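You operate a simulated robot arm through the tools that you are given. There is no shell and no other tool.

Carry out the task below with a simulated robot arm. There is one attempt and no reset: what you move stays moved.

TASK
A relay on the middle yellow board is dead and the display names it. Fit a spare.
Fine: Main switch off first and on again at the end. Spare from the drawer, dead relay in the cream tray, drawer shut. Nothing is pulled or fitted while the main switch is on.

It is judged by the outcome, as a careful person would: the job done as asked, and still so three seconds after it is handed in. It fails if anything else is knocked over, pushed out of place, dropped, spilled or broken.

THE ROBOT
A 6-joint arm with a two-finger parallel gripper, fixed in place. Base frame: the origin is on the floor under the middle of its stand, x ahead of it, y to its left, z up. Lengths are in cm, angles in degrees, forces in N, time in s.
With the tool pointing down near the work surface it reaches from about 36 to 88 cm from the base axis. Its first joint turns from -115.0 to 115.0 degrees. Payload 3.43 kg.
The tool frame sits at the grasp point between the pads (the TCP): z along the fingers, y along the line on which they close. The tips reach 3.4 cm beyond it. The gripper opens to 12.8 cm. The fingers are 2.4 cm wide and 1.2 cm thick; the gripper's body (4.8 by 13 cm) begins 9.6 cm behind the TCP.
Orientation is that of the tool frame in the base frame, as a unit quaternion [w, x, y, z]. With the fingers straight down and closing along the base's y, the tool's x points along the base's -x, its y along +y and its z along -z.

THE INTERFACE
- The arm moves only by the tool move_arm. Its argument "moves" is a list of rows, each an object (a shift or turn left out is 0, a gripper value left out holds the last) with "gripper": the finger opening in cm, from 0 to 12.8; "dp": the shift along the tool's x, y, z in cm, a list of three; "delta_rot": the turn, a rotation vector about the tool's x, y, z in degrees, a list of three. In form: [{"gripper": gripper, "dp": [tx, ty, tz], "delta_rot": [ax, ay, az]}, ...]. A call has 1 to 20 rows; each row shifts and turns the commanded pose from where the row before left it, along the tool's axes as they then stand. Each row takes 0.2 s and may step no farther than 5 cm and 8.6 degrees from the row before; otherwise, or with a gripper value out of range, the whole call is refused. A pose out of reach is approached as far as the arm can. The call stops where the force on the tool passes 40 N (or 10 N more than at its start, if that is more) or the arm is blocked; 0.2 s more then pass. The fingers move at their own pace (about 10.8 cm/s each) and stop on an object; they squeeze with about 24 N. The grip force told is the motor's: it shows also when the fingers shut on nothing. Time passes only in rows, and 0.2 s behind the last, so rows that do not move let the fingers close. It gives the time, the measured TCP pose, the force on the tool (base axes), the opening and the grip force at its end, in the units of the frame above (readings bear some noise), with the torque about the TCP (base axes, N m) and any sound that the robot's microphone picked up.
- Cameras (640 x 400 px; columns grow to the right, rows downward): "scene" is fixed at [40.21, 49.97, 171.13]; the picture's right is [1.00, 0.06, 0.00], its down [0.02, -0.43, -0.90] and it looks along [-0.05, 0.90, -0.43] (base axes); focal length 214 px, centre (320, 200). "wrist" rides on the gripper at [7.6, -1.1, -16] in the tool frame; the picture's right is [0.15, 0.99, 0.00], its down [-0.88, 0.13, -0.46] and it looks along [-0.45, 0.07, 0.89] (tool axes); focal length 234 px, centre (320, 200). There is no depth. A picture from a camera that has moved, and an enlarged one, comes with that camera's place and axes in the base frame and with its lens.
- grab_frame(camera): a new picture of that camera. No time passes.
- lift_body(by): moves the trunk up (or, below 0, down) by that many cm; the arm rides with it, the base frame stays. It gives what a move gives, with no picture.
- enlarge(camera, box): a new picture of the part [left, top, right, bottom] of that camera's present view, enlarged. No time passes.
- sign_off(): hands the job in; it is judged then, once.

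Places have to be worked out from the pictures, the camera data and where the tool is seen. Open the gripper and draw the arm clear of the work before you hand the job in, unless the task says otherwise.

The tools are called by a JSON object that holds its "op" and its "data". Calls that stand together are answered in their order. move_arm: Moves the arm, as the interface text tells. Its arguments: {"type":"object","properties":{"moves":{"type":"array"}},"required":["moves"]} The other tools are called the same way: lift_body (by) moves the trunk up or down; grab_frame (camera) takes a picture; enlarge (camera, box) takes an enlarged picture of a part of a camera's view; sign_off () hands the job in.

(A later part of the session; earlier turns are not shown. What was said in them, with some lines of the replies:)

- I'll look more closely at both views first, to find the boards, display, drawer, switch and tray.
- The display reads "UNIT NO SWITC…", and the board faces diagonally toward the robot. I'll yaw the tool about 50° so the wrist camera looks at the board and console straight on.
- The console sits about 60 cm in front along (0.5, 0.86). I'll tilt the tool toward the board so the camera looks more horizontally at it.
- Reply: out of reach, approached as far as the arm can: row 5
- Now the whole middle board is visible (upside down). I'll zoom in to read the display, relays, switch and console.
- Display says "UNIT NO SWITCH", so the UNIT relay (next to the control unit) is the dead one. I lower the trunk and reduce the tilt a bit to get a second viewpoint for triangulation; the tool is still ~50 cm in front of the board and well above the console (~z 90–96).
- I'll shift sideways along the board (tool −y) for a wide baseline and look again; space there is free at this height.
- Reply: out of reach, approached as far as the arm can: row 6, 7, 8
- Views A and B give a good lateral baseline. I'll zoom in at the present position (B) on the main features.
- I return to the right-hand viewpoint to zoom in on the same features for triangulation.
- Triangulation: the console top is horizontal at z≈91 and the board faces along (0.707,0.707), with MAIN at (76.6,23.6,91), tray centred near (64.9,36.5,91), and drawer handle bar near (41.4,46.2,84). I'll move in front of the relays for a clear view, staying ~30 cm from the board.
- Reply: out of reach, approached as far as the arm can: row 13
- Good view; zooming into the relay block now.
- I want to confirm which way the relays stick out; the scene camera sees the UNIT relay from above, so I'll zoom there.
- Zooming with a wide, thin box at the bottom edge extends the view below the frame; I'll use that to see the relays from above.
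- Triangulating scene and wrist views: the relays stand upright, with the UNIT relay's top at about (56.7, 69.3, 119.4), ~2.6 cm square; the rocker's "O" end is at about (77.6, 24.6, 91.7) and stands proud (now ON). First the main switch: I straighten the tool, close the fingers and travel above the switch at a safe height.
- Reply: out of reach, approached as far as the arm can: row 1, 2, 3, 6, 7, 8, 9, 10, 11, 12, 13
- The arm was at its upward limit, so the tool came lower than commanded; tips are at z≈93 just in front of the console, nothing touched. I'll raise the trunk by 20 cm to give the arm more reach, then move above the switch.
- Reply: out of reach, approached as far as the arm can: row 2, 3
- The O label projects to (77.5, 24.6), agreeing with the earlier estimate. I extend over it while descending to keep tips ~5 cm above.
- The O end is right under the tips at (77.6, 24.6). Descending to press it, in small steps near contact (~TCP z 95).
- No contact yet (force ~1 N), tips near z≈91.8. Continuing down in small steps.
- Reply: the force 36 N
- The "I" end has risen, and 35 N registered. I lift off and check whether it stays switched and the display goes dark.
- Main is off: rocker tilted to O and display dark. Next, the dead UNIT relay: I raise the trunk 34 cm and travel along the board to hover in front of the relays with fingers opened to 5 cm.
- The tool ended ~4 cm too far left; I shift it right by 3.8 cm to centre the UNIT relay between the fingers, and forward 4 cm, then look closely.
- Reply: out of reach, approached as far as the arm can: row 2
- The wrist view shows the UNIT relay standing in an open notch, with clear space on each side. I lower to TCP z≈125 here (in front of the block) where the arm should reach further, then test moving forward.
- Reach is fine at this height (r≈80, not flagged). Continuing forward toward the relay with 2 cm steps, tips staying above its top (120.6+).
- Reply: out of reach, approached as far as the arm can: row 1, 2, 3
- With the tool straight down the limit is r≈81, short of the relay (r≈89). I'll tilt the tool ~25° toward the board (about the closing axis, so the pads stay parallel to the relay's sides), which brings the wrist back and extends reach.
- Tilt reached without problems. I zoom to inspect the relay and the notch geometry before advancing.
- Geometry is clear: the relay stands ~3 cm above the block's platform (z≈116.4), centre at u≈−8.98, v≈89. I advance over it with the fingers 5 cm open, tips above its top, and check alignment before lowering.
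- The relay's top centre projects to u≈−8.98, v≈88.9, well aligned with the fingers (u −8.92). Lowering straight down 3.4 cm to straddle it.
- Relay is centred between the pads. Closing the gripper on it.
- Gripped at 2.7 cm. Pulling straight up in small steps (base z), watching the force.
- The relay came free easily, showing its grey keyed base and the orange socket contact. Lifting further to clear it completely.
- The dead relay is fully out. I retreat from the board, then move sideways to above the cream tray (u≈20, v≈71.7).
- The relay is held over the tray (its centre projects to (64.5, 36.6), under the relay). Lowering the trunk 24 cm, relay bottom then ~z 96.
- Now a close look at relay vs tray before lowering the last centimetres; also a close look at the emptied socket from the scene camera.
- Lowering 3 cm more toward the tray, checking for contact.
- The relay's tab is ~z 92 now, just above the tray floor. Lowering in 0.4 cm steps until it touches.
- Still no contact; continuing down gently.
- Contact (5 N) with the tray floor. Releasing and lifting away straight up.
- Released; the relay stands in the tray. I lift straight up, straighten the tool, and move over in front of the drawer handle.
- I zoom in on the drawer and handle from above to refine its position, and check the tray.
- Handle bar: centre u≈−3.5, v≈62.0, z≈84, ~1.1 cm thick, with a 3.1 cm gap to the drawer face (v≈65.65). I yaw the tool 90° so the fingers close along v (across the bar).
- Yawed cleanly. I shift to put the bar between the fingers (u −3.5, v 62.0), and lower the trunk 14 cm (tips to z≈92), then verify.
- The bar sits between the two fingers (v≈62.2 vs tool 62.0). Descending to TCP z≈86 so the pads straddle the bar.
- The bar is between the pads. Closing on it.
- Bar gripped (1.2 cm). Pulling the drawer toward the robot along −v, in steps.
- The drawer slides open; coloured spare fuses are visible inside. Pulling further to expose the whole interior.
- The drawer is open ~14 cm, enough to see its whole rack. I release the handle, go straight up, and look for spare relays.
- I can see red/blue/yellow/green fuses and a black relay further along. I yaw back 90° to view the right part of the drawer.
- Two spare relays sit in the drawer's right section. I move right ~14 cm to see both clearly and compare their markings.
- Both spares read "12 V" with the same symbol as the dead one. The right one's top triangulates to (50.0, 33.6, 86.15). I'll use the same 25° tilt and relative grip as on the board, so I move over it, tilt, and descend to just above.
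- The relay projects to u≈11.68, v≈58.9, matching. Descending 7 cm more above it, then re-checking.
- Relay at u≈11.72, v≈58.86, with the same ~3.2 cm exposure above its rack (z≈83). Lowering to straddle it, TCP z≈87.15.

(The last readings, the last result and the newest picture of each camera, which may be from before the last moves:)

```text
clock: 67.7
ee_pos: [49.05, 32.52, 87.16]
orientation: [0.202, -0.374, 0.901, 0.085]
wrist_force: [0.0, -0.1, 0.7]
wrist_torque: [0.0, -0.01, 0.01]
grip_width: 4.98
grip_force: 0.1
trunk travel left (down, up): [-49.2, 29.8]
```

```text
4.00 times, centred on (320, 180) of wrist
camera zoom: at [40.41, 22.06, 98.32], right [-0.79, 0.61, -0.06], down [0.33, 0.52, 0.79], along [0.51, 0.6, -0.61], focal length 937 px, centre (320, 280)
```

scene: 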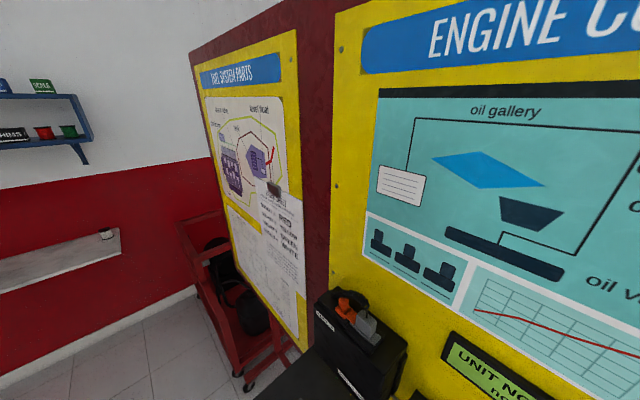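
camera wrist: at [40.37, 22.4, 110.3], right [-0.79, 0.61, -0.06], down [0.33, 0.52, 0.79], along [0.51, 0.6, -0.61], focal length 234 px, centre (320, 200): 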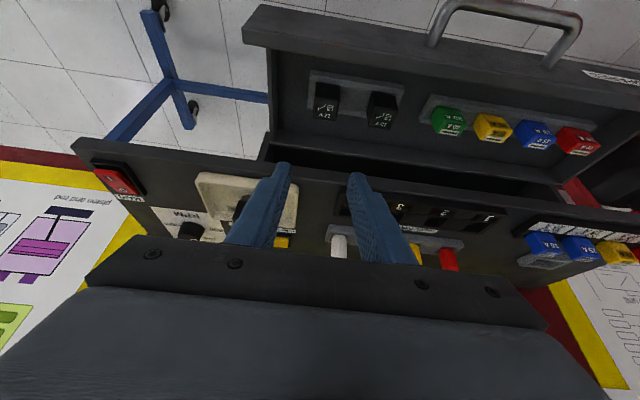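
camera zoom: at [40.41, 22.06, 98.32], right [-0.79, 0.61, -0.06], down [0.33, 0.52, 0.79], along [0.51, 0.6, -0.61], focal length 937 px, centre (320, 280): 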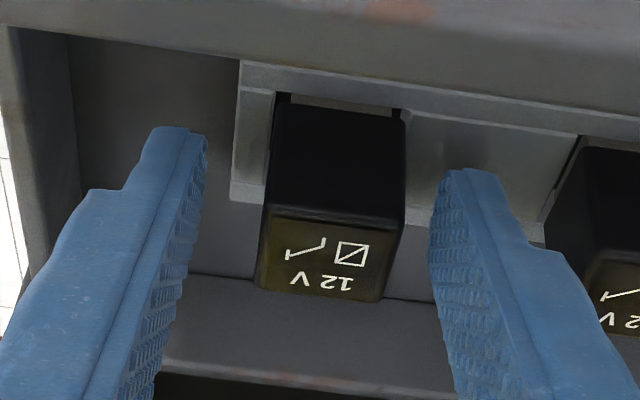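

The relay appears ~0.2 cm off-centre toward the right of the picture compared with the dead-relay grip; I nudge the tool by 0.2 cm and close.

{"op": "move_arm", "data": {"moves": [{"dp": [0, 0.2, 0]}, {"gripper": 2.5}, {"gripper": 1}, {"gripper": 0}, {"gripper": 0}]}}

{"op": "enlarge", "data": {"camera": "wrist", "box": [240, 130, 400, 230]}}

```text
clock: 68.9
ee_pos: [49.11, 32.71, 87.2]
orientation: [0.202, -0.374, 0.901, 0.085]
wrist_force: [0.7, 0.4, -0.4]
wrist_torque: [-0.01, -0.01, -0.03]
grip_width: 2.68
grip_force: 24.3
trunk travel left (down, up): [-49.2, 29.8]
```

```text
4.00 times, centred on (320, 180) of wrist
camera zoom: at [40.28, 22.19, 98.33], right [-0.79, 0.61, -0.06], down [0.33, 0.52, 0.79], along [0.51, 0.6, -0.61], focal length 937 px, centre (320, 280)
```

zoom: 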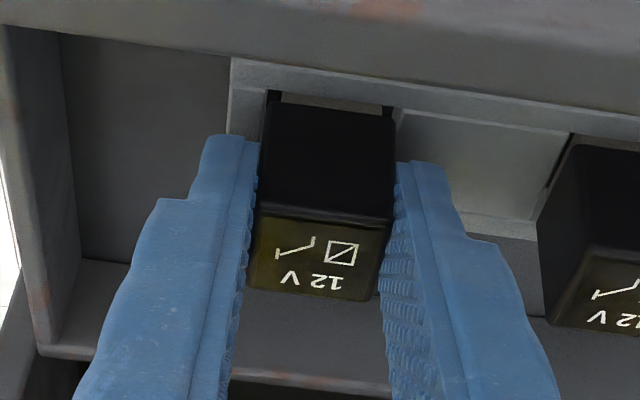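

The grip is practically identical to the one on the dead relay (marks at the same pixels). Pulling the spare straight up out of its rack.

{"op": "move_arm", "data": {"moves": [{"dp": [-0.21, 0, -0.45], "gripper": 0}, {"dp": [-0.21, 0, -0.45]}, {"dp": [-0.43, 0, -0.9]}, {"dp": [-0.43, 0, -0.9]}, {"dp": [-0.85, 0, -1.81]}, {"dp": [-1.28, 0, -2.72]}, {"dp": [-1.7, 0, -3.62]}]}}

{"op": "grab_frame", "data": {"camera": "wrist"}}

{"op": "enlarge", "data": {"camera": "wrist", "box": [240, 110, 400, 210]}}

```text
clock: 70.5
ee_pos: [48.91, 32.68, 99.17]
orientation: [0.202, -0.373, 0.902, 0.084]
wrist_force: [-0.1, 0.2, -0.3]
wrist_torque: [0.0, 0.03, 0.03]
grip_width: 2.68
grip_force: 24.0
trunk travel left (down, up): [-49.2, 29.8]
```

```text
taken
camera wrist: at [40.24, 22.17, 110.28], right [-0.79, 0.61, -0.06], down [0.34, 0.52, 0.79], along [0.51, 0.6, -0.61], focal length 234 px, centre (320, 200)
```

wrist: 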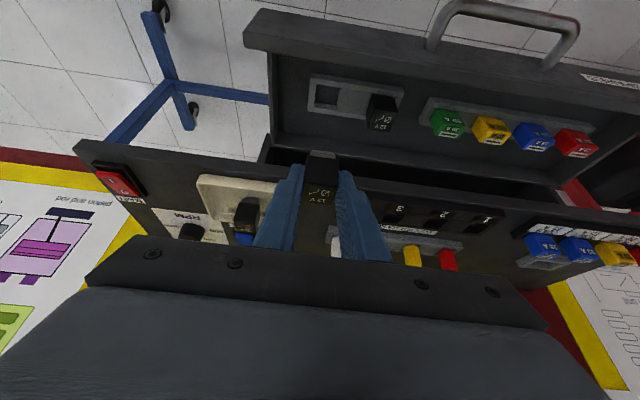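

```text
4.00 times, centred on (320, 160) of wrist
camera zoom: at [40.24, 22.17, 110.28], right [-0.79, 0.61, -0.06], down [0.34, 0.52, 0.79], along [0.51, 0.6, -0.61], focal length 937 px, centre (320, 360)
```

zoom: 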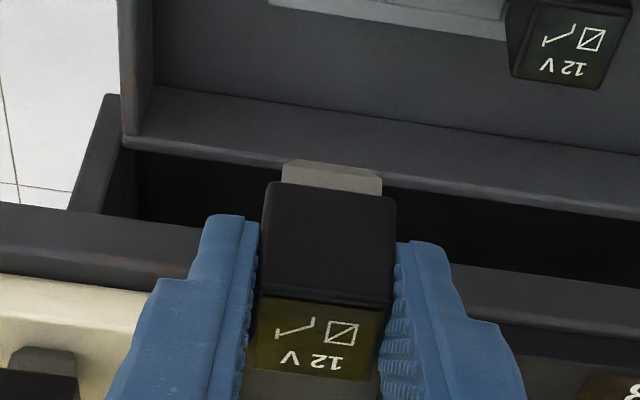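

The spare is in hand with its tab downward. Raising the trunk 24 cm, then travelling to in front of the empty UNIT socket.

{"op": "lift_body", "data": {"by": 24}}

{"op": "move_arm", "data": {"moves": [{"dp": [-1.19, 0, -2.53], "gripper": 0}, {"dp": [-3.2, 3.4, 1.5]}, {"dp": [-3.2, 3.4, 1.5]}, {"dp": [-3.2, 3.4, 1.5]}, {"dp": [-3.2, 3.4, 1.5]}, {"dp": [-3.2, 3.4, 1.5]}, {"dp": [-3.2, 3.4, 1.5]}]}}

{"op": "grab_frame", "data": {"camera": "wrist"}}

```text
clock: 73.0
ee_pos: [49.06, 32.67, 123.12]
orientation: [0.201, -0.374, 0.902, 0.085]
wrist_force: [-0.1, -0.5, -0.1]
wrist_torque: [0.02, -0.02, -0.01]
grip_width: 2.72
grip_force: 24.2
trunk travel left (down, up): [-73.2, 5.8]
```

```text
clock: 74.6
ee_pos: [49.62, 62.14, 126.12]
orientation: [0.203, -0.372, 0.902, 0.084]
wrist_force: [0.0, -1.0, 0.3]
wrist_torque: [0.02, 0.02, 0.01]
grip_width: 2.68
grip_force: 23.8
trunk travel left (down, up): [-73.2, 5.8]
```

```text
taken
camera wrist: at [40.74, 51.59, 137.27], right [-0.79, 0.61, -0.06], down [0.33, 0.52, 0.79], along [0.51, 0.6, -0.61], focal length 234 px, centre (320, 200)
```

wrist: 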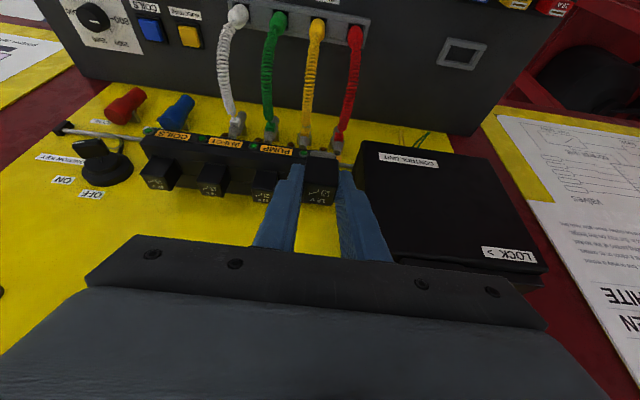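

I'm at u≈−8.85, v≈79. Advancing to hover above the socket at the recorded pose (u −8.95, v 87.9), 5.7 cm above seated height.

{"op": "move_arm", "data": {"moves": [{"dp": [-2.7, 0.04, 1.27], "gripper": 0}, {"dp": [-2.7, 0.04, 1.27]}, {"dp": [-2.65, 0, 1.25]}]}}

{"op": "enlarge", "data": {"camera": "wrist", "box": [240, 110, 400, 210]}}

```text
clock: 75.4
ee_pos: [55.9, 68.49, 126.01]
orientation: [0.202, -0.373, 0.901, 0.084]
wrist_force: [0.2, -0.1, -0.5]
wrist_torque: [0.01, -0.02, -0.01]
grip_width: 2.68
grip_force: 24.0
trunk travel left (down, up): [-73.2, 5.8]
```

```text
4.00 times, centred on (320, 160) of wrist
camera zoom: at [47.07, 58.01, 137.17], right [-0.79, 0.61, -0.06], down [0.33, 0.52, 0.79], along [0.51, 0.6, -0.61], focal length 937 px, centre (320, 360)
```

zoom: 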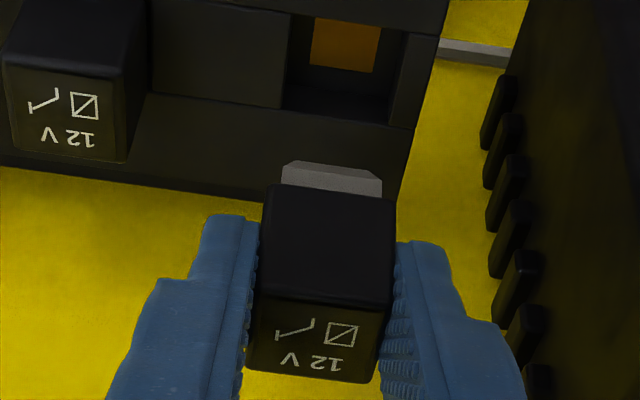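

Aligned with the recorded extraction line. Descending to z≈122.4, where I have a reference picture from the extraction to compare with.

{"op": "move_arm", "data": {"moves": [{"dp": [0.51, 0, 1.09], "gripper": 0}, {"dp": [0.51, 0, 1.09]}, {"dp": [0.51, 0, 1.08]}]}}

{"op": "enlarge", "data": {"camera": "wrist", "box": [240, 130, 400, 230]}}

```text
clock: 76.2
ee_pos: [55.86, 68.48, 122.38]
orientation: [0.202, -0.374, 0.901, 0.085]
wrist_force: [0.1, -0.9, -0.4]
wrist_torque: [-0.03, 0.07, 0.01]
grip_width: 2.69
grip_force: 24.0
trunk travel left (down, up): [-73.2, 5.8]
```

```text
4.00 times, centred on (320, 180) of wrist
camera zoom: at [47.12, 58.02, 133.55], right [-0.79, 0.61, -0.06], down [0.33, 0.52, 0.79], along [0.51, 0.6, -0.61], focal length 937 px, centre (320, 280)
```

zoom: 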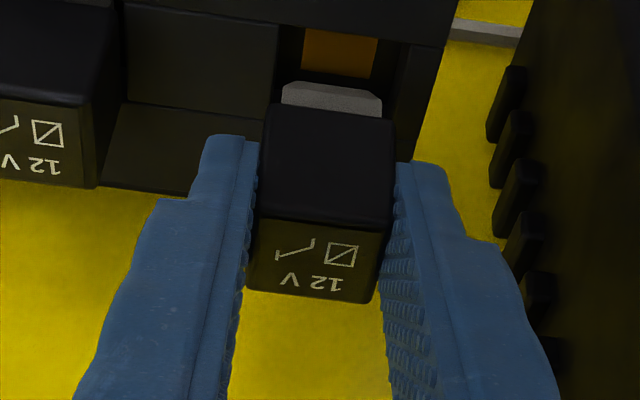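

Compared with the extraction reference (camera at [46.91, 57.96]), I'm off by (0.20, 0.05) cm. Correcting that small offset before insertion.

{"op": "move_arm", "data": {"moves": [{"dp": [0.16, 0.106, -0.075], "gripper": 0}, {"dp": [0, 0, 0]}]}}

{"op": "enlarge", "data": {"camera": "wrist", "box": [240, 130, 400, 230]}}

```text
clock: 76.8
ee_pos: [55.66, 68.4, 122.35]
orientation: [0.202, -0.373, 0.902, 0.084]
wrist_force: [0.3, 0.3, -0.6]
wrist_torque: [-0.02, 0.01, 0.01]
grip_width: 2.66
grip_force: 24.1
trunk travel left (down, up): [-73.2, 5.8]
```

```text
4.00 times, centred on (320, 180) of wrist
camera zoom: at [46.91, 57.95, 133.56], right [-0.79, 0.61, -0.06], down [0.33, 0.52, 0.79], along [0.51, 0.6, -0.61], focal length 937 px, centre (320, 280)
```

zoom: 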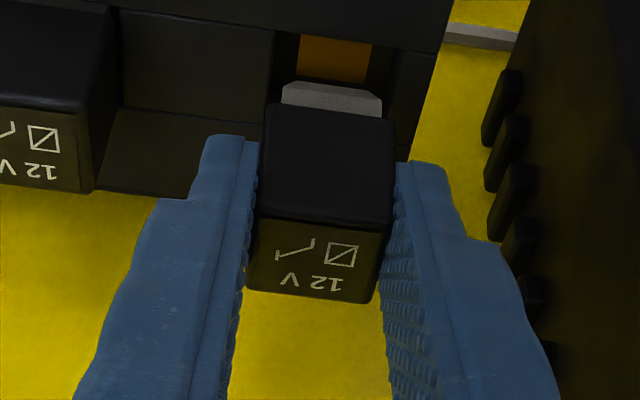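

Now it matches the reference picture. Pressing straight down in 0.4 cm steps to seat it.

{"op": "move_arm", "data": {"moves": [{"dp": [0.17, 0, 0.362], "gripper": 0}, {"dp": [0.17, 0, 0.362]}, {"dp": [0.17, 0, 0.362]}, {"dp": [0.17, 0, 0.362]}]}}

{"op": "enlarge", "data": {"camera": "wrist", "box": [240, 130, 400, 230]}}

```text
clock: 77.8
ee_pos: [55.72, 68.49, 120.77]
orientation: [0.202, -0.373, 0.902, 0.084]
wrist_force: [0.2, 0.1, -0.3]
wrist_torque: [-0.04, -0.02, -0.02]
grip_width: 2.69
grip_force: 23.6
trunk travel left (down, up): [-73.2, 5.8]
```

```text
4.00 times, centred on (320, 180) of wrist
camera zoom: at [46.9, 57.95, 131.99], right [-0.79, 0.61, -0.06], down [0.33, 0.52, 0.79], along [0.51, 0.6, -0.61], focal length 937 px, centre (320, 280)
```

zoom: 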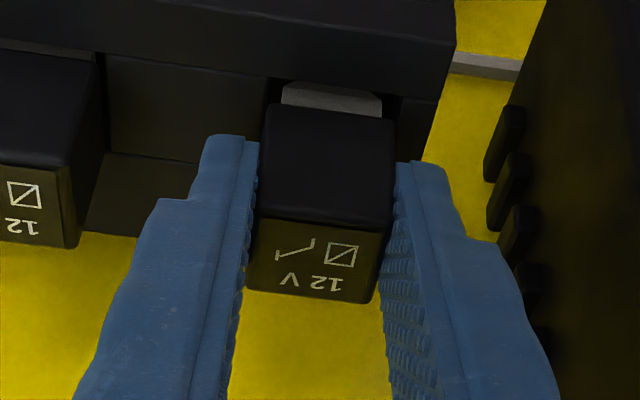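

No resistance yet; 0.45 cm above the dead relay's seated height. Continuing in 0.2 cm steps until it seats.

{"op": "move_arm", "data": {"moves": [{"dp": [0.085, 0, 0.18], "gripper": 0}, {"dp": [0.085, 0, 0.18]}, {"dp": [0.043, 0, 0.09]}, {"dp": [0.0, 0, 0.0]}]}}

{"op": "enlarge", "data": {"camera": "wrist", "box": [240, 130, 400, 230]}}

```text
clock: 78.8
ee_pos: [55.67, 68.43, 120.42]
orientation: [0.203, -0.374, 0.901, 0.085]
wrist_force: [-0.3, 0.4, 4.6]
wrist_torque: [0.03, 0.03, -0.05]
grip_width: 2.68
grip_force: 23.9
trunk travel left (down, up): [-73.2, 5.8]
```

```text
4.00 times, centred on (320, 180) of wrist
camera zoom: at [46.87, 57.9, 131.56], right [-0.79, 0.61, -0.06], down [0.33, 0.52, 0.79], along [0.51, 0.61, -0.61], focal length 937 px, centre (320, 280)
```

zoom: 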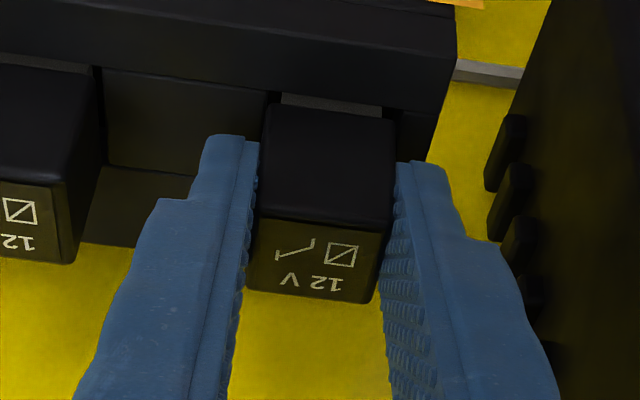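

Contact force 4.6 N at the original seated height. A slight further press to make sure it's fully home.

{"op": "move_arm", "data": {"moves": [{"dp": [0.043, 0, 0.09], "gripper": 0}, {"dp": [0.043, 0, 0.09]}, {"dp": [0, 0, 0]}]}}

{"op": "enlarge", "data": {"camera": "wrist", "box": [240, 130, 400, 230]}}

```text
clock: 79.6
ee_pos: [55.63, 68.37, 120.32]
orientation: [0.203, -0.374, 0.901, 0.085]
wrist_force: [0.7, 2.4, 19.9]
wrist_torque: [0.22, -0.15, 0.01]
grip_width: 2.69
grip_force: 23.9
trunk travel left (down, up): [-73.2, 5.8]
```

```text
4.00 times, centred on (320, 180) of wrist
camera zoom: at [46.85, 57.86, 131.5], right [-0.79, 0.61, -0.06], down [0.33, 0.51, 0.79], along [0.51, 0.61, -0.61], focal length 937 px, centre (320, 280)
```

zoom: 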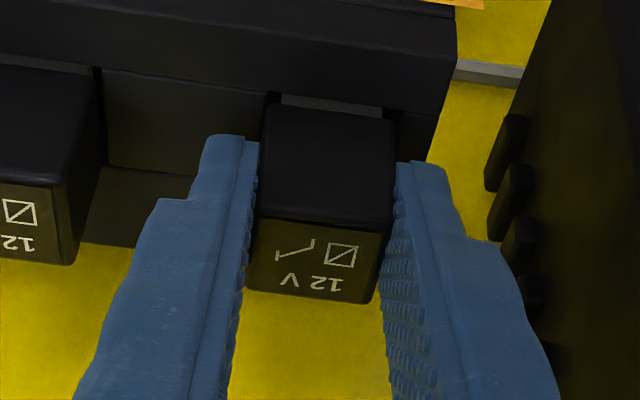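

20 N without moving: fully seated. Opening the fingers and rising straight up, then backing off.

{"op": "move_arm", "data": {"moves": [{"dp": [-0.06, 0, -0.13], "gripper": 0}, {"gripper": 3.2}, {"gripper": 4}, {"gripper": 5}, {"gripper": 5}, {"dp": [-0.43, 0, -0.9]}, {"dp": [-0.85, 0, -1.81]}, {"dp": [-0.85, 0, -1.81]}]}}

{"op": "enlarge", "data": {"camera": "wrist", "box": [240, 110, 400, 210]}}

```text
clock: 81.4
ee_pos: [55.83, 68.37, 125.36]
orientation: [0.202, -0.374, 0.901, 0.084]
wrist_force: [0.5, -0.4, 0.7]
wrist_torque: [0.02, 0.03, 0.01]
grip_width: 4.98
grip_force: 0.1
trunk travel left (down, up): [-73.2, 5.8]
```

```text
4.00 times, centred on (320, 160) of wrist
camera zoom: at [46.91, 57.91, 136.55], right [-0.79, 0.61, -0.06], down [0.33, 0.52, 0.79], along [0.51, 0.6, -0.61], focal length 937 px, centre (320, 360)
```

zoom: 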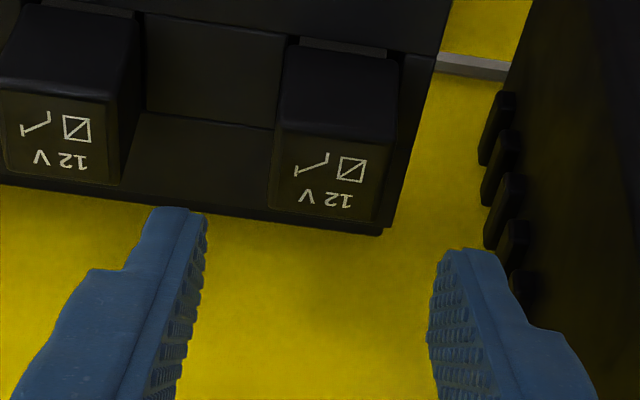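

The new relay sits level with its neighbour. Now I retreat, straighten the tool, close the fingers and go in front of the open drawer's handle (bar now at v≈48.3).

{"op": "move_arm", "data": {"moves": [{"dp": [3.62, 0, -1.7], "gripper": 5}, {"dp": [3.62, 0, -1.7]}, {"dp": [3.62, 0, -1.7]}, {"dp": [3.62, 0, -1.7]}, {"delta_rot": [0, 8.4, 0], "gripper": 0}, {"delta_rot": [0, 8.4, 0]}, {"delta_rot": [0, 8.4, 0]}, {"dp": [4.5, -0.9, 0]}, {"dp": [4.5, -0.9, 0]}, {"dp": [4.5, -0.9, 0]}, {"dp": [4.5, -0.9, 0]}, {"dp": [4.5, -0.9, 0]}]}}

{"op": "lift_body", "data": {"by": -24}}

{"op": "grab_frame", "data": {"camera": "wrist"}}

```text
clock: 84.0
ee_pos: [31.66, 38.12, 125.21]
orientation: [-0.001, -0.383, 0.924, 0.001]
wrist_force: [0.0, -0.1, -1.1]
wrist_torque: [-0.06, 0.05, -0.01]
grip_width: 0.0
grip_force: 23.8
trunk travel left (down, up): [-73.2, 5.8]
```

```text
clock: 86.5
ee_pos: [31.62, 37.97, 101.31]
orientation: [0.0, -0.383, 0.924, 0.001]
wrist_force: [0.3, 0.0, 0.6]
wrist_torque: [-0.01, -0.01, 0.01]
grip_width: 0.01
grip_force: 23.8
trunk travel left (down, up): [-49.2, 29.8]
```

```text
taken
camera wrist: at [27.15, 31.79, 117.15], right [-0.8, 0.6, 0.0], down [0.53, 0.71, 0.46], along [0.27, 0.37, -0.89], focal length 234 px, centre (320, 200)
```

wrist: 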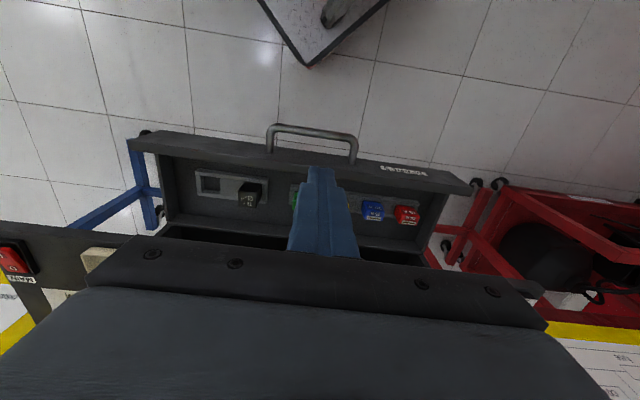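

The handle bar projects to v≈48.4, as expected. I move to v≈45.4 in front of its middle and descend to bar height (TCP z≈86).

{"op": "move_arm", "data": {"moves": [{"dp": [3.8, -1.0, 0], "gripper": 0}, {"dp": [0, 0, 4]}, {"dp": [0, 0, 4]}, {"dp": [0, 0, 4]}, {"dp": [0, 0, 3.2]}]}}

{"op": "grab_frame", "data": {"camera": "wrist"}}

```text
clock: 87.7
ee_pos: [29.72, 34.65, 86.01]
orientation: [0.001, -0.382, 0.924, 0.001]
wrist_force: [-0.2, 0.7, 0.7]
wrist_torque: [0.03, -0.02, 0.02]
grip_width: 0.01
grip_force: 24.3
trunk travel left (down, up): [-49.2, 29.8]
```

```text
taken
camera wrist: at [25.19, 28.31, 101.9], right [-0.8, 0.6, 0.0], down [0.53, 0.71, 0.46], along [0.27, 0.37, -0.89], focal length 234 px, centre (320, 200)
```

wrist: 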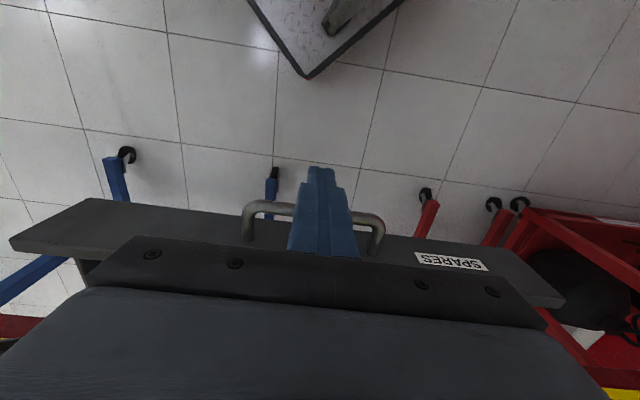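

Fingers are centred in front of the bar. Pushing the drawer shut along +v.

{"op": "move_arm", "data": {"moves": [{"dp": [-0.8, 0, 0], "gripper": 0}, {"dp": [-0.8, 0, 0]}, {"dp": [-1.4, 0, 0]}, {"dp": [-1.5, 0, 0]}, {"dp": [-1.5, 0, 0]}, {"dp": [-1.5, 0, 0]}, {"dp": [-1.5, 0, 0]}, {"dp": [-1.5, 0, 0]}, {"dp": [-1.5, 0, 0]}, {"dp": [-1.2, 0, 0]}]}}

{"op": "grab_frame", "data": {"camera": "wrist"}}

```text
clock: 89.9
ee_pos: [38.84, 43.95, 86.07]
orientation: [-0.001, -0.382, 0.924, 0.001]
wrist_force: [-0.1, -0.5, 0.3]
wrist_torque: [0.0, -0.03, 0.05]
grip_width: 0.0
grip_force: 24.5
trunk travel left (down, up): [-49.2, 29.8]
```

```text
taken
camera wrist: at [34.47, 37.77, 101.9], right [-0.8, 0.6, 0.0], down [0.53, 0.71, 0.46], along [0.27, 0.37, -0.89], focal length 234 px, centre (320, 200)
```

wrist: 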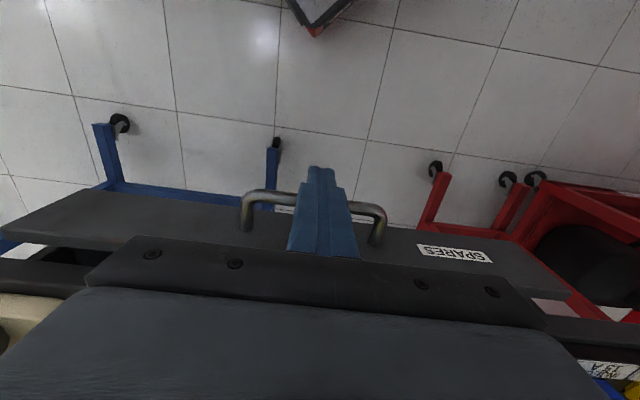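

Moving easily; about 2 cm remain. Continuing in small steps until the drawer stops against its closed end.

{"op": "move_arm", "data": {"moves": [{"dp": [-0.6, 0, 0], "gripper": 0}, {"dp": [-0.5, 0, 0]}, {"dp": [-0.4, 0, 0]}, {"dp": [-0.3, 0, 0]}, {"dp": [-0.3, 0, 0]}, {"dp": [-0.2, 0, 0]}]}}

{"op": "grab_frame", "data": {"camera": "wrist"}}

```text
clock: 91.3
ee_pos: [40.24, 45.04, 85.88]
orientation: [-0.005, -0.383, 0.924, -0.002]
wrist_force: [-9.6, -8.6, 6.7]
wrist_torque: [-0.1, 0.15, 0.04]
grip_width: 0.0
grip_force: 23.8
trunk travel left (down, up): [-49.2, 29.8]
stopped in row 6: the force on the tool passed its limit at 42 N (the readings are from after the stop); the commanded pose is now the measured one
```

```text
taken
camera wrist: at [35.89, 39.14, 101.93], right [-0.8, 0.6, 0.0], down [0.53, 0.72, 0.45], along [0.26, 0.36, -0.9], focal length 234 px, centre (320, 200)
```

wrist: 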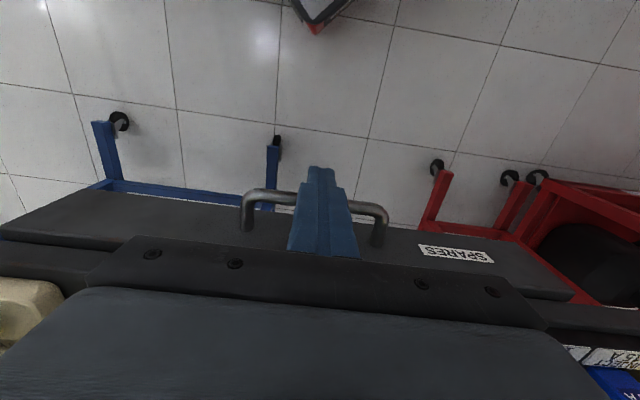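

The drawer hit its closed stop (v≈60.3, as predicted). Backing off, rising, and checking that it's flush and the relay is still in the tray.

{"op": "move_arm", "data": {"moves": [{"dp": [1.0, 0, 0], "gripper": 0}, {"dp": [2.5, 0, 0]}, {"dp": [0, 0, -4]}, {"dp": [0, 0, -4]}, {"dp": [0, 0, -4]}, {"dp": [0, 0, -4]}, {"dp": [0, 0, -4]}]}}

{"op": "grab_frame", "data": {"camera": "wrist"}}

{"op": "enlarge", "data": {"camera": "wrist", "box": [60, 110, 300, 260]}}

```text
clock: 92.9
ee_pos: [38.15, 42.95, 105.8]
orientation: [-0.004, -0.383, 0.924, -0.002]
wrist_force: [0.7, 0.5, -1.0]
wrist_torque: [-0.05, 0.01, -0.01]
grip_width: 0.0
grip_force: 24.1
trunk travel left (down, up): [-49.2, 29.8]
```

```text
taken
camera wrist: at [33.67, 36.84, 121.9], right [-0.8, 0.6, 0.0], down [0.53, 0.72, 0.45], along [0.27, 0.36, -0.89], focal length 234 px, centre (320, 200)
```

wrist: 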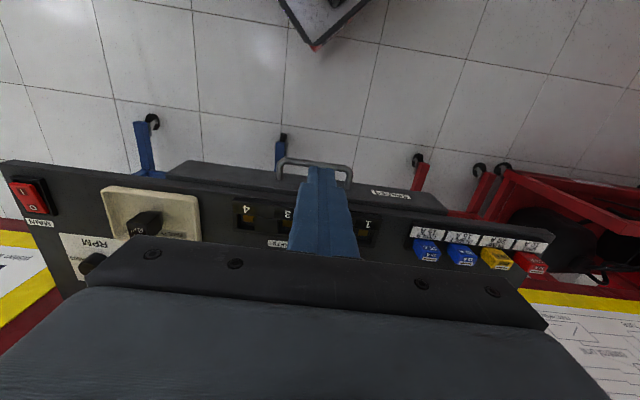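

```text
2.67 times, centred on (180, 185) of wrist
camera zoom: at [33.67, 36.84, 121.9], right [-0.8, 0.6, 0.0], down [0.53, 0.72, 0.45], along [0.27, 0.36, -0.89], focal length 624 px, centre (693, 240)
```

zoom: 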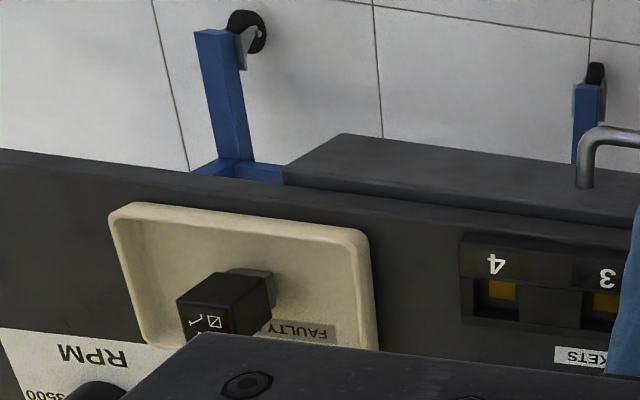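

The drawer is flush and the dead relay stands in the tray. Now to the main switch: I travel above the raised "I" end (u≈37.5, v≈69.35), tips at z≈102, clear of everything.

{"op": "move_arm", "data": {"moves": [{"dp": [-1.34, -4.54, 0], "gripper": 0}, {"dp": [-1.34, -4.54, 0]}, {"dp": [-1.34, -4.54, 0]}, {"dp": [-1.34, -4.54, 0]}, {"dp": [-1.34, -4.54, 0]}, {"dp": [-1.34, -4.54, 0]}, {"dp": [-1.34, -4.54, 0]}, {"dp": [-1.34, -4.54, 0]}, {"dp": [-1.34, -4.54, 0]}]}}

{"op": "grab_frame", "data": {"camera": "wrist"}}

{"op": "enlarge", "data": {"camera": "wrist", "box": [240, 100, 400, 200]}}

```text
clock: 94.9
ee_pos: [75.51, 22.54, 105.97]
orientation: [-0.004, -0.382, 0.924, -0.001]
wrist_force: [-1.0, 0.5, 0.7]
wrist_torque: [-0.07, -0.06, 0.04]
grip_width: 0.0
grip_force: 23.7
trunk travel left (down, up): [-49.2, 29.8]
```

```text
taken
camera wrist: at [71.03, 16.5, 121.86], right [-0.8, 0.6, 0.0], down [0.53, 0.72, 0.45], along [0.27, 0.36, -0.89], focal length 234 px, centre (320, 200)
```

wrist: 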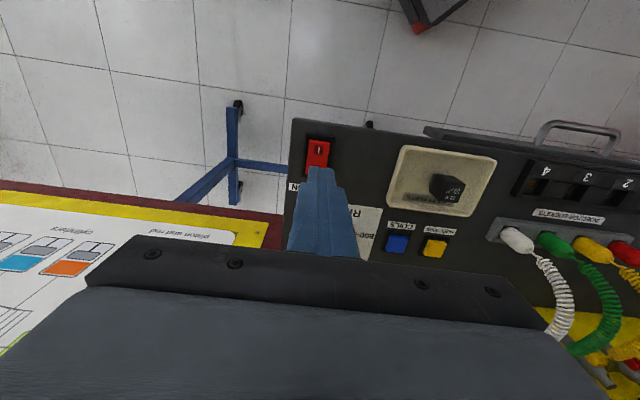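

```text
4.00 times, centred on (320, 150) of wrist
camera zoom: at [71.03, 16.5, 121.86], right [-0.8, 0.6, 0.0], down [0.53, 0.72, 0.45], along [0.27, 0.36, -0.89], focal length 937 px, centre (320, 400)
```

zoom: 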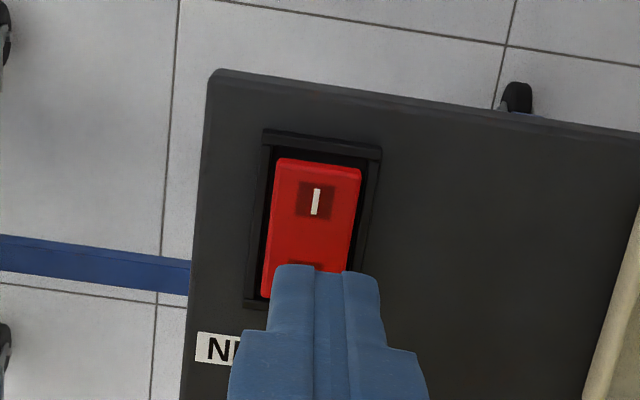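

The I end is at about v 69.8; I nudge 0.3 cm toward it and descend to just above contact (TCP z≈96).

{"op": "move_arm", "data": {"moves": [{"dp": [-0.3, 0, 4], "gripper": 0}, {"dp": [0, 0, 4]}, {"dp": [0, 0, 1.6]}]}}

{"op": "enlarge", "data": {"camera": "wrist", "box": [240, 100, 400, 200]}}

```text
clock: 95.7
ee_pos: [75.75, 22.66, 96.21]
orientation: [-0.004, -0.383, 0.924, -0.001]
wrist_force: [-0.1, 0.0, -0.3]
wrist_torque: [0.0, 0.03, -0.01]
grip_width: 0.02
grip_force: 23.8
trunk travel left (down, up): [-49.2, 29.8]
```

```text
4.00 times, centred on (320, 150) of wrist
camera zoom: at [71.24, 16.63, 112.14], right [-0.8, 0.6, 0.0], down [0.53, 0.72, 0.45], along [0.27, 0.36, -0.89], focal length 937 px, centre (320, 400)
```

zoom: 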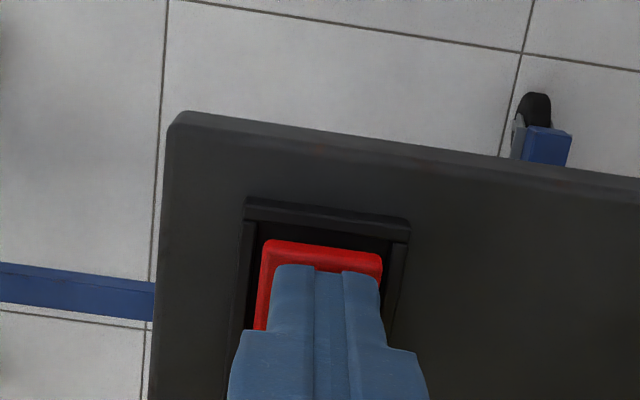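

The tips are right over the I end. Pressing down in small steps.

{"op": "move_arm", "data": {"moves": [{"dp": [0, 0, 0.4], "gripper": 0}, {"dp": [0, 0, 0.4]}, {"dp": [0, 0, 0.3]}, {"dp": [0, 0, 0.3]}, {"dp": [0, 0, 0.3]}]}}

{"op": "enlarge", "data": {"camera": "scene", "box": [240, 398, 640, 400]}}

```text
clock: 96.9
ee_pos: [75.6, 22.71, 94.77]
orientation: [-0.002, -0.382, 0.924, -0.002]
wrist_force: [-2.6, -0.7, 17.2]
wrist_torque: [0.15, -0.06, -0.2]
grip_width: 0.01
grip_force: 24.2
trunk travel left (down, up): [-49.2, 29.8]
```

```text
1.60 times, centred on (440, 399) of scene
camera zoom: at [40.21, 49.97, 171.13], right [1.0, 0.06, 0.0], down [0.02, -0.43, -0.9], along [-0.05, 0.9, -0.43], focal length 343 px, centre (128, -118)
```

zoom: 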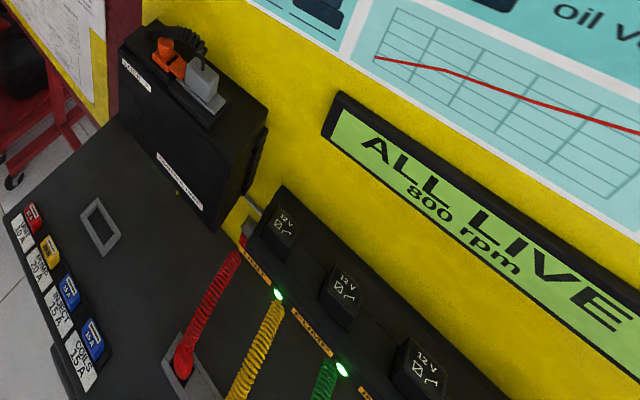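

The display now says "ALL LIVE / 800 rpm" — the repair works. Lifting off, and checking the switch holds.

{"op": "move_arm", "data": {"moves": [{"dp": [0, 0, -1], "gripper": 0}, {"dp": [0, 0, -3]}, {"dp": [0, 0, -4]}, {"dp": [0, 0, -4]}]}}

{"op": "grab_frame", "data": {"camera": "wrist"}}

{"op": "enlarge", "data": {"camera": "wrist", "box": [280, 100, 520, 250]}}

{"op": "enlarge", "data": {"camera": "scene", "box": [240, 398, 640, 400]}}

```text
clock: 97.9
ee_pos: [75.69, 22.77, 106.53]
orientation: [-0.004, -0.383, 0.924, -0.001]
wrist_force: [0.5, 1.0, -0.5]
wrist_torque: [0.03, 0.03, 0.04]
grip_width: 0.02
grip_force: 23.6
trunk travel left (down, up): [-49.2, 29.8]
```

```text
taken
camera wrist: at [71.26, 16.73, 122.45], right [-0.8, 0.6, 0.0], down [0.53, 0.72, 0.45], along [0.27, 0.36, -0.89], focal length 234 px, centre (320, 200)
```

wrist: 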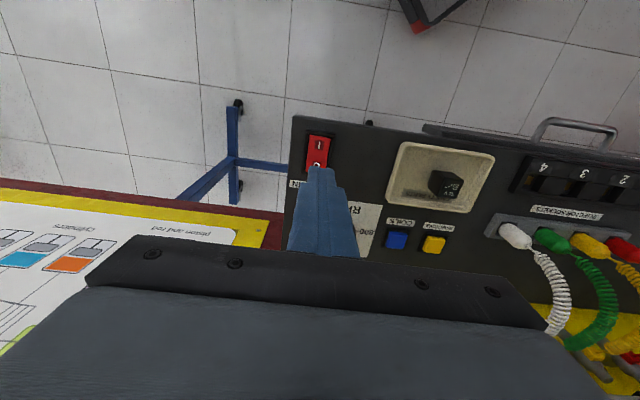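

```text
2.67 times, centred on (400, 175) of wrist
camera zoom: at [71.26, 16.73, 122.45], right [-0.8, 0.6, 0.0], down [0.53, 0.72, 0.45], along [0.27, 0.36, -0.89], focal length 624 px, centre (107, 267)
```

zoom: 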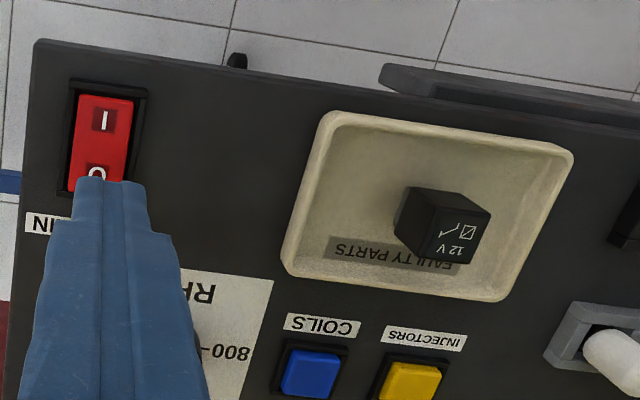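

```text
1.60 times, centred on (440, 399) of scene
camera zoom: at [40.21, 49.97, 171.13], right [1.0, 0.06, 0.0], down [0.02, -0.43, -0.9], along [-0.05, 0.9, -0.43], focal length 343 px, centre (128, -118)
```

zoom: 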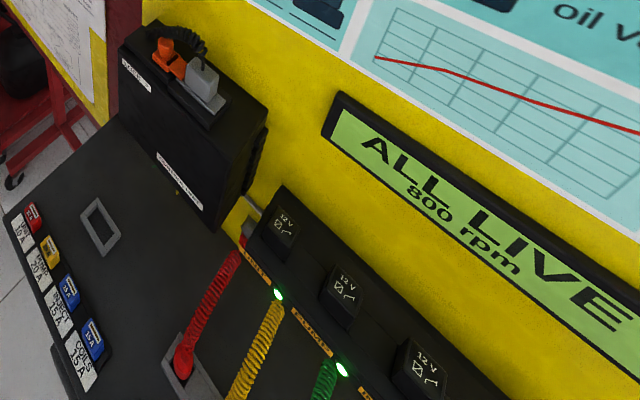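

Everything holds: switch at I, "ALL LIVE", dead relay in the tray, drawer shut. I draw the arm back and up, clear of the work, and open the gripper.

{"op": "move_arm", "data": {"moves": [{"dp": [4, 0, -2], "gripper": 0}, {"dp": [4, 0, -2], "gripper": 3}, {"dp": [4, 0, -2], "gripper": 6}, {"dp": [4, 0, -2], "gripper": 6}, {"dp": [4, 0, -1], "gripper": 6}, {"dp": [0, 0, 0]}, {"dp": [0, 0, 0]}]}}

{"op": "grab_frame", "data": {"camera": "wrist"}}

{"op": "enlarge", "data": {"camera": "wrist", "box": [280, 60, 600, 260]}}

{"op": "enlarge", "data": {"camera": "scene", "box": [0, 398, 640, 400]}}

```text
clock: 99.5
ee_pos: [61.45, 8.72, 115.58]
orientation: [-0.004, -0.383, 0.924, -0.001]
wrist_force: [0.8, -0.8, 0.2]
wrist_torque: [-0.01, -0.02, 0.02]
grip_width: 6.0
grip_force: 0.1
trunk travel left (down, up): [-49.2, 29.8]
```

```text
taken
camera wrist: at [57.2, 2.7, 131.59], right [-0.8, 0.6, 0.0], down [0.53, 0.72, 0.45], along [0.27, 0.36, -0.89], focal length 234 px, centre (320, 200)
```

wrist: 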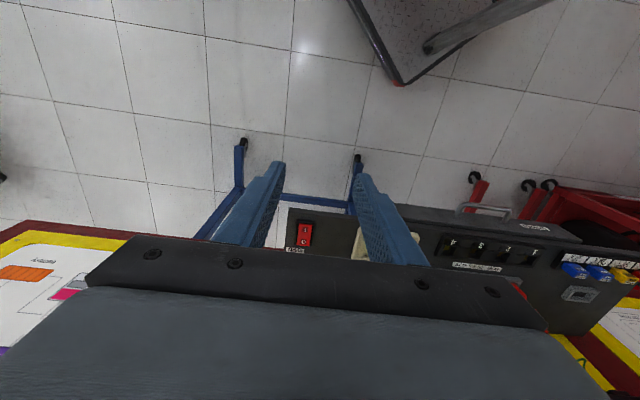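

```text
2.00 times, centred on (440, 160) of wrist
camera zoom: at [57.2, 2.7, 131.59], right [-0.8, 0.6, 0.0], down [0.53, 0.72, 0.45], along [0.27, 0.36, -0.89], focal length 468 px, centre (80, 280)
```

zoom: 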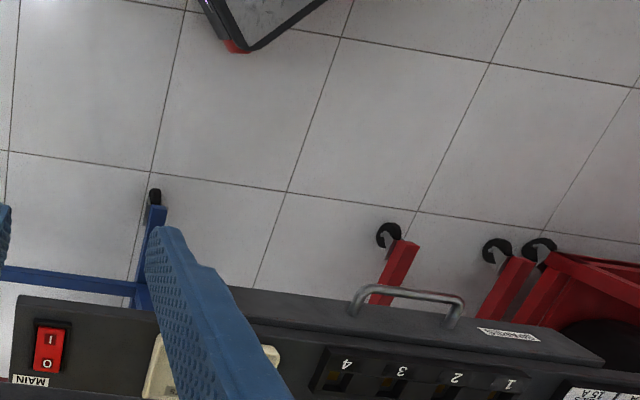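

```text
1.00 times, centred on (320, 399) of scene (not enlarged: the box is as wide or as high as the picture)
camera zoom: at [40.21, 49.97, 171.13], right [1.0, 0.06, 0.0], down [0.02, -0.43, -0.9], along [-0.05, 0.9, -0.43], focal length 214 px, centre (320, 1)
```

zoom: 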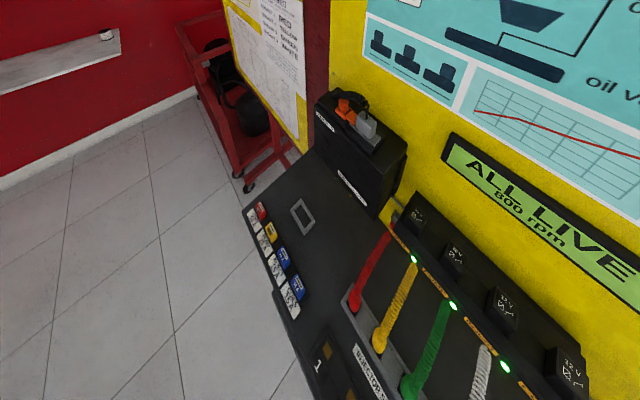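

The display reads "ALL LIVE 800 rpm", the main switch is at I, the drawer is shut, and the dead relay is in the cream tray. The gripper is open and the arm is clear of the work, so I'm handing the job in.

{"op": "sign_off", "data": {}}

```text
The job is handed in.
```

The dead relay was UNIT, and a spare from the drawer is now fitted in its place. The display changed from "UNIT NO SWITCH / no speed" to "ALL LIVE / 800 rpm".

- **Main switch:** I turned it off before pulling the dead relay and back on only after the spare was fitted and the drawer shut.
- **Spare:** the drawer held two relays marked 12 V with the same symbol as the dead one. I used the right-hand one, and it went in until it stopped moving.
- **Dead relay:** it is standing upright in the cream tray.
- **Drawer:** it is pushed shut against its stop.

I saw nothing knocked over or moved out of place. The gripper is open and the arm is clear of the work.
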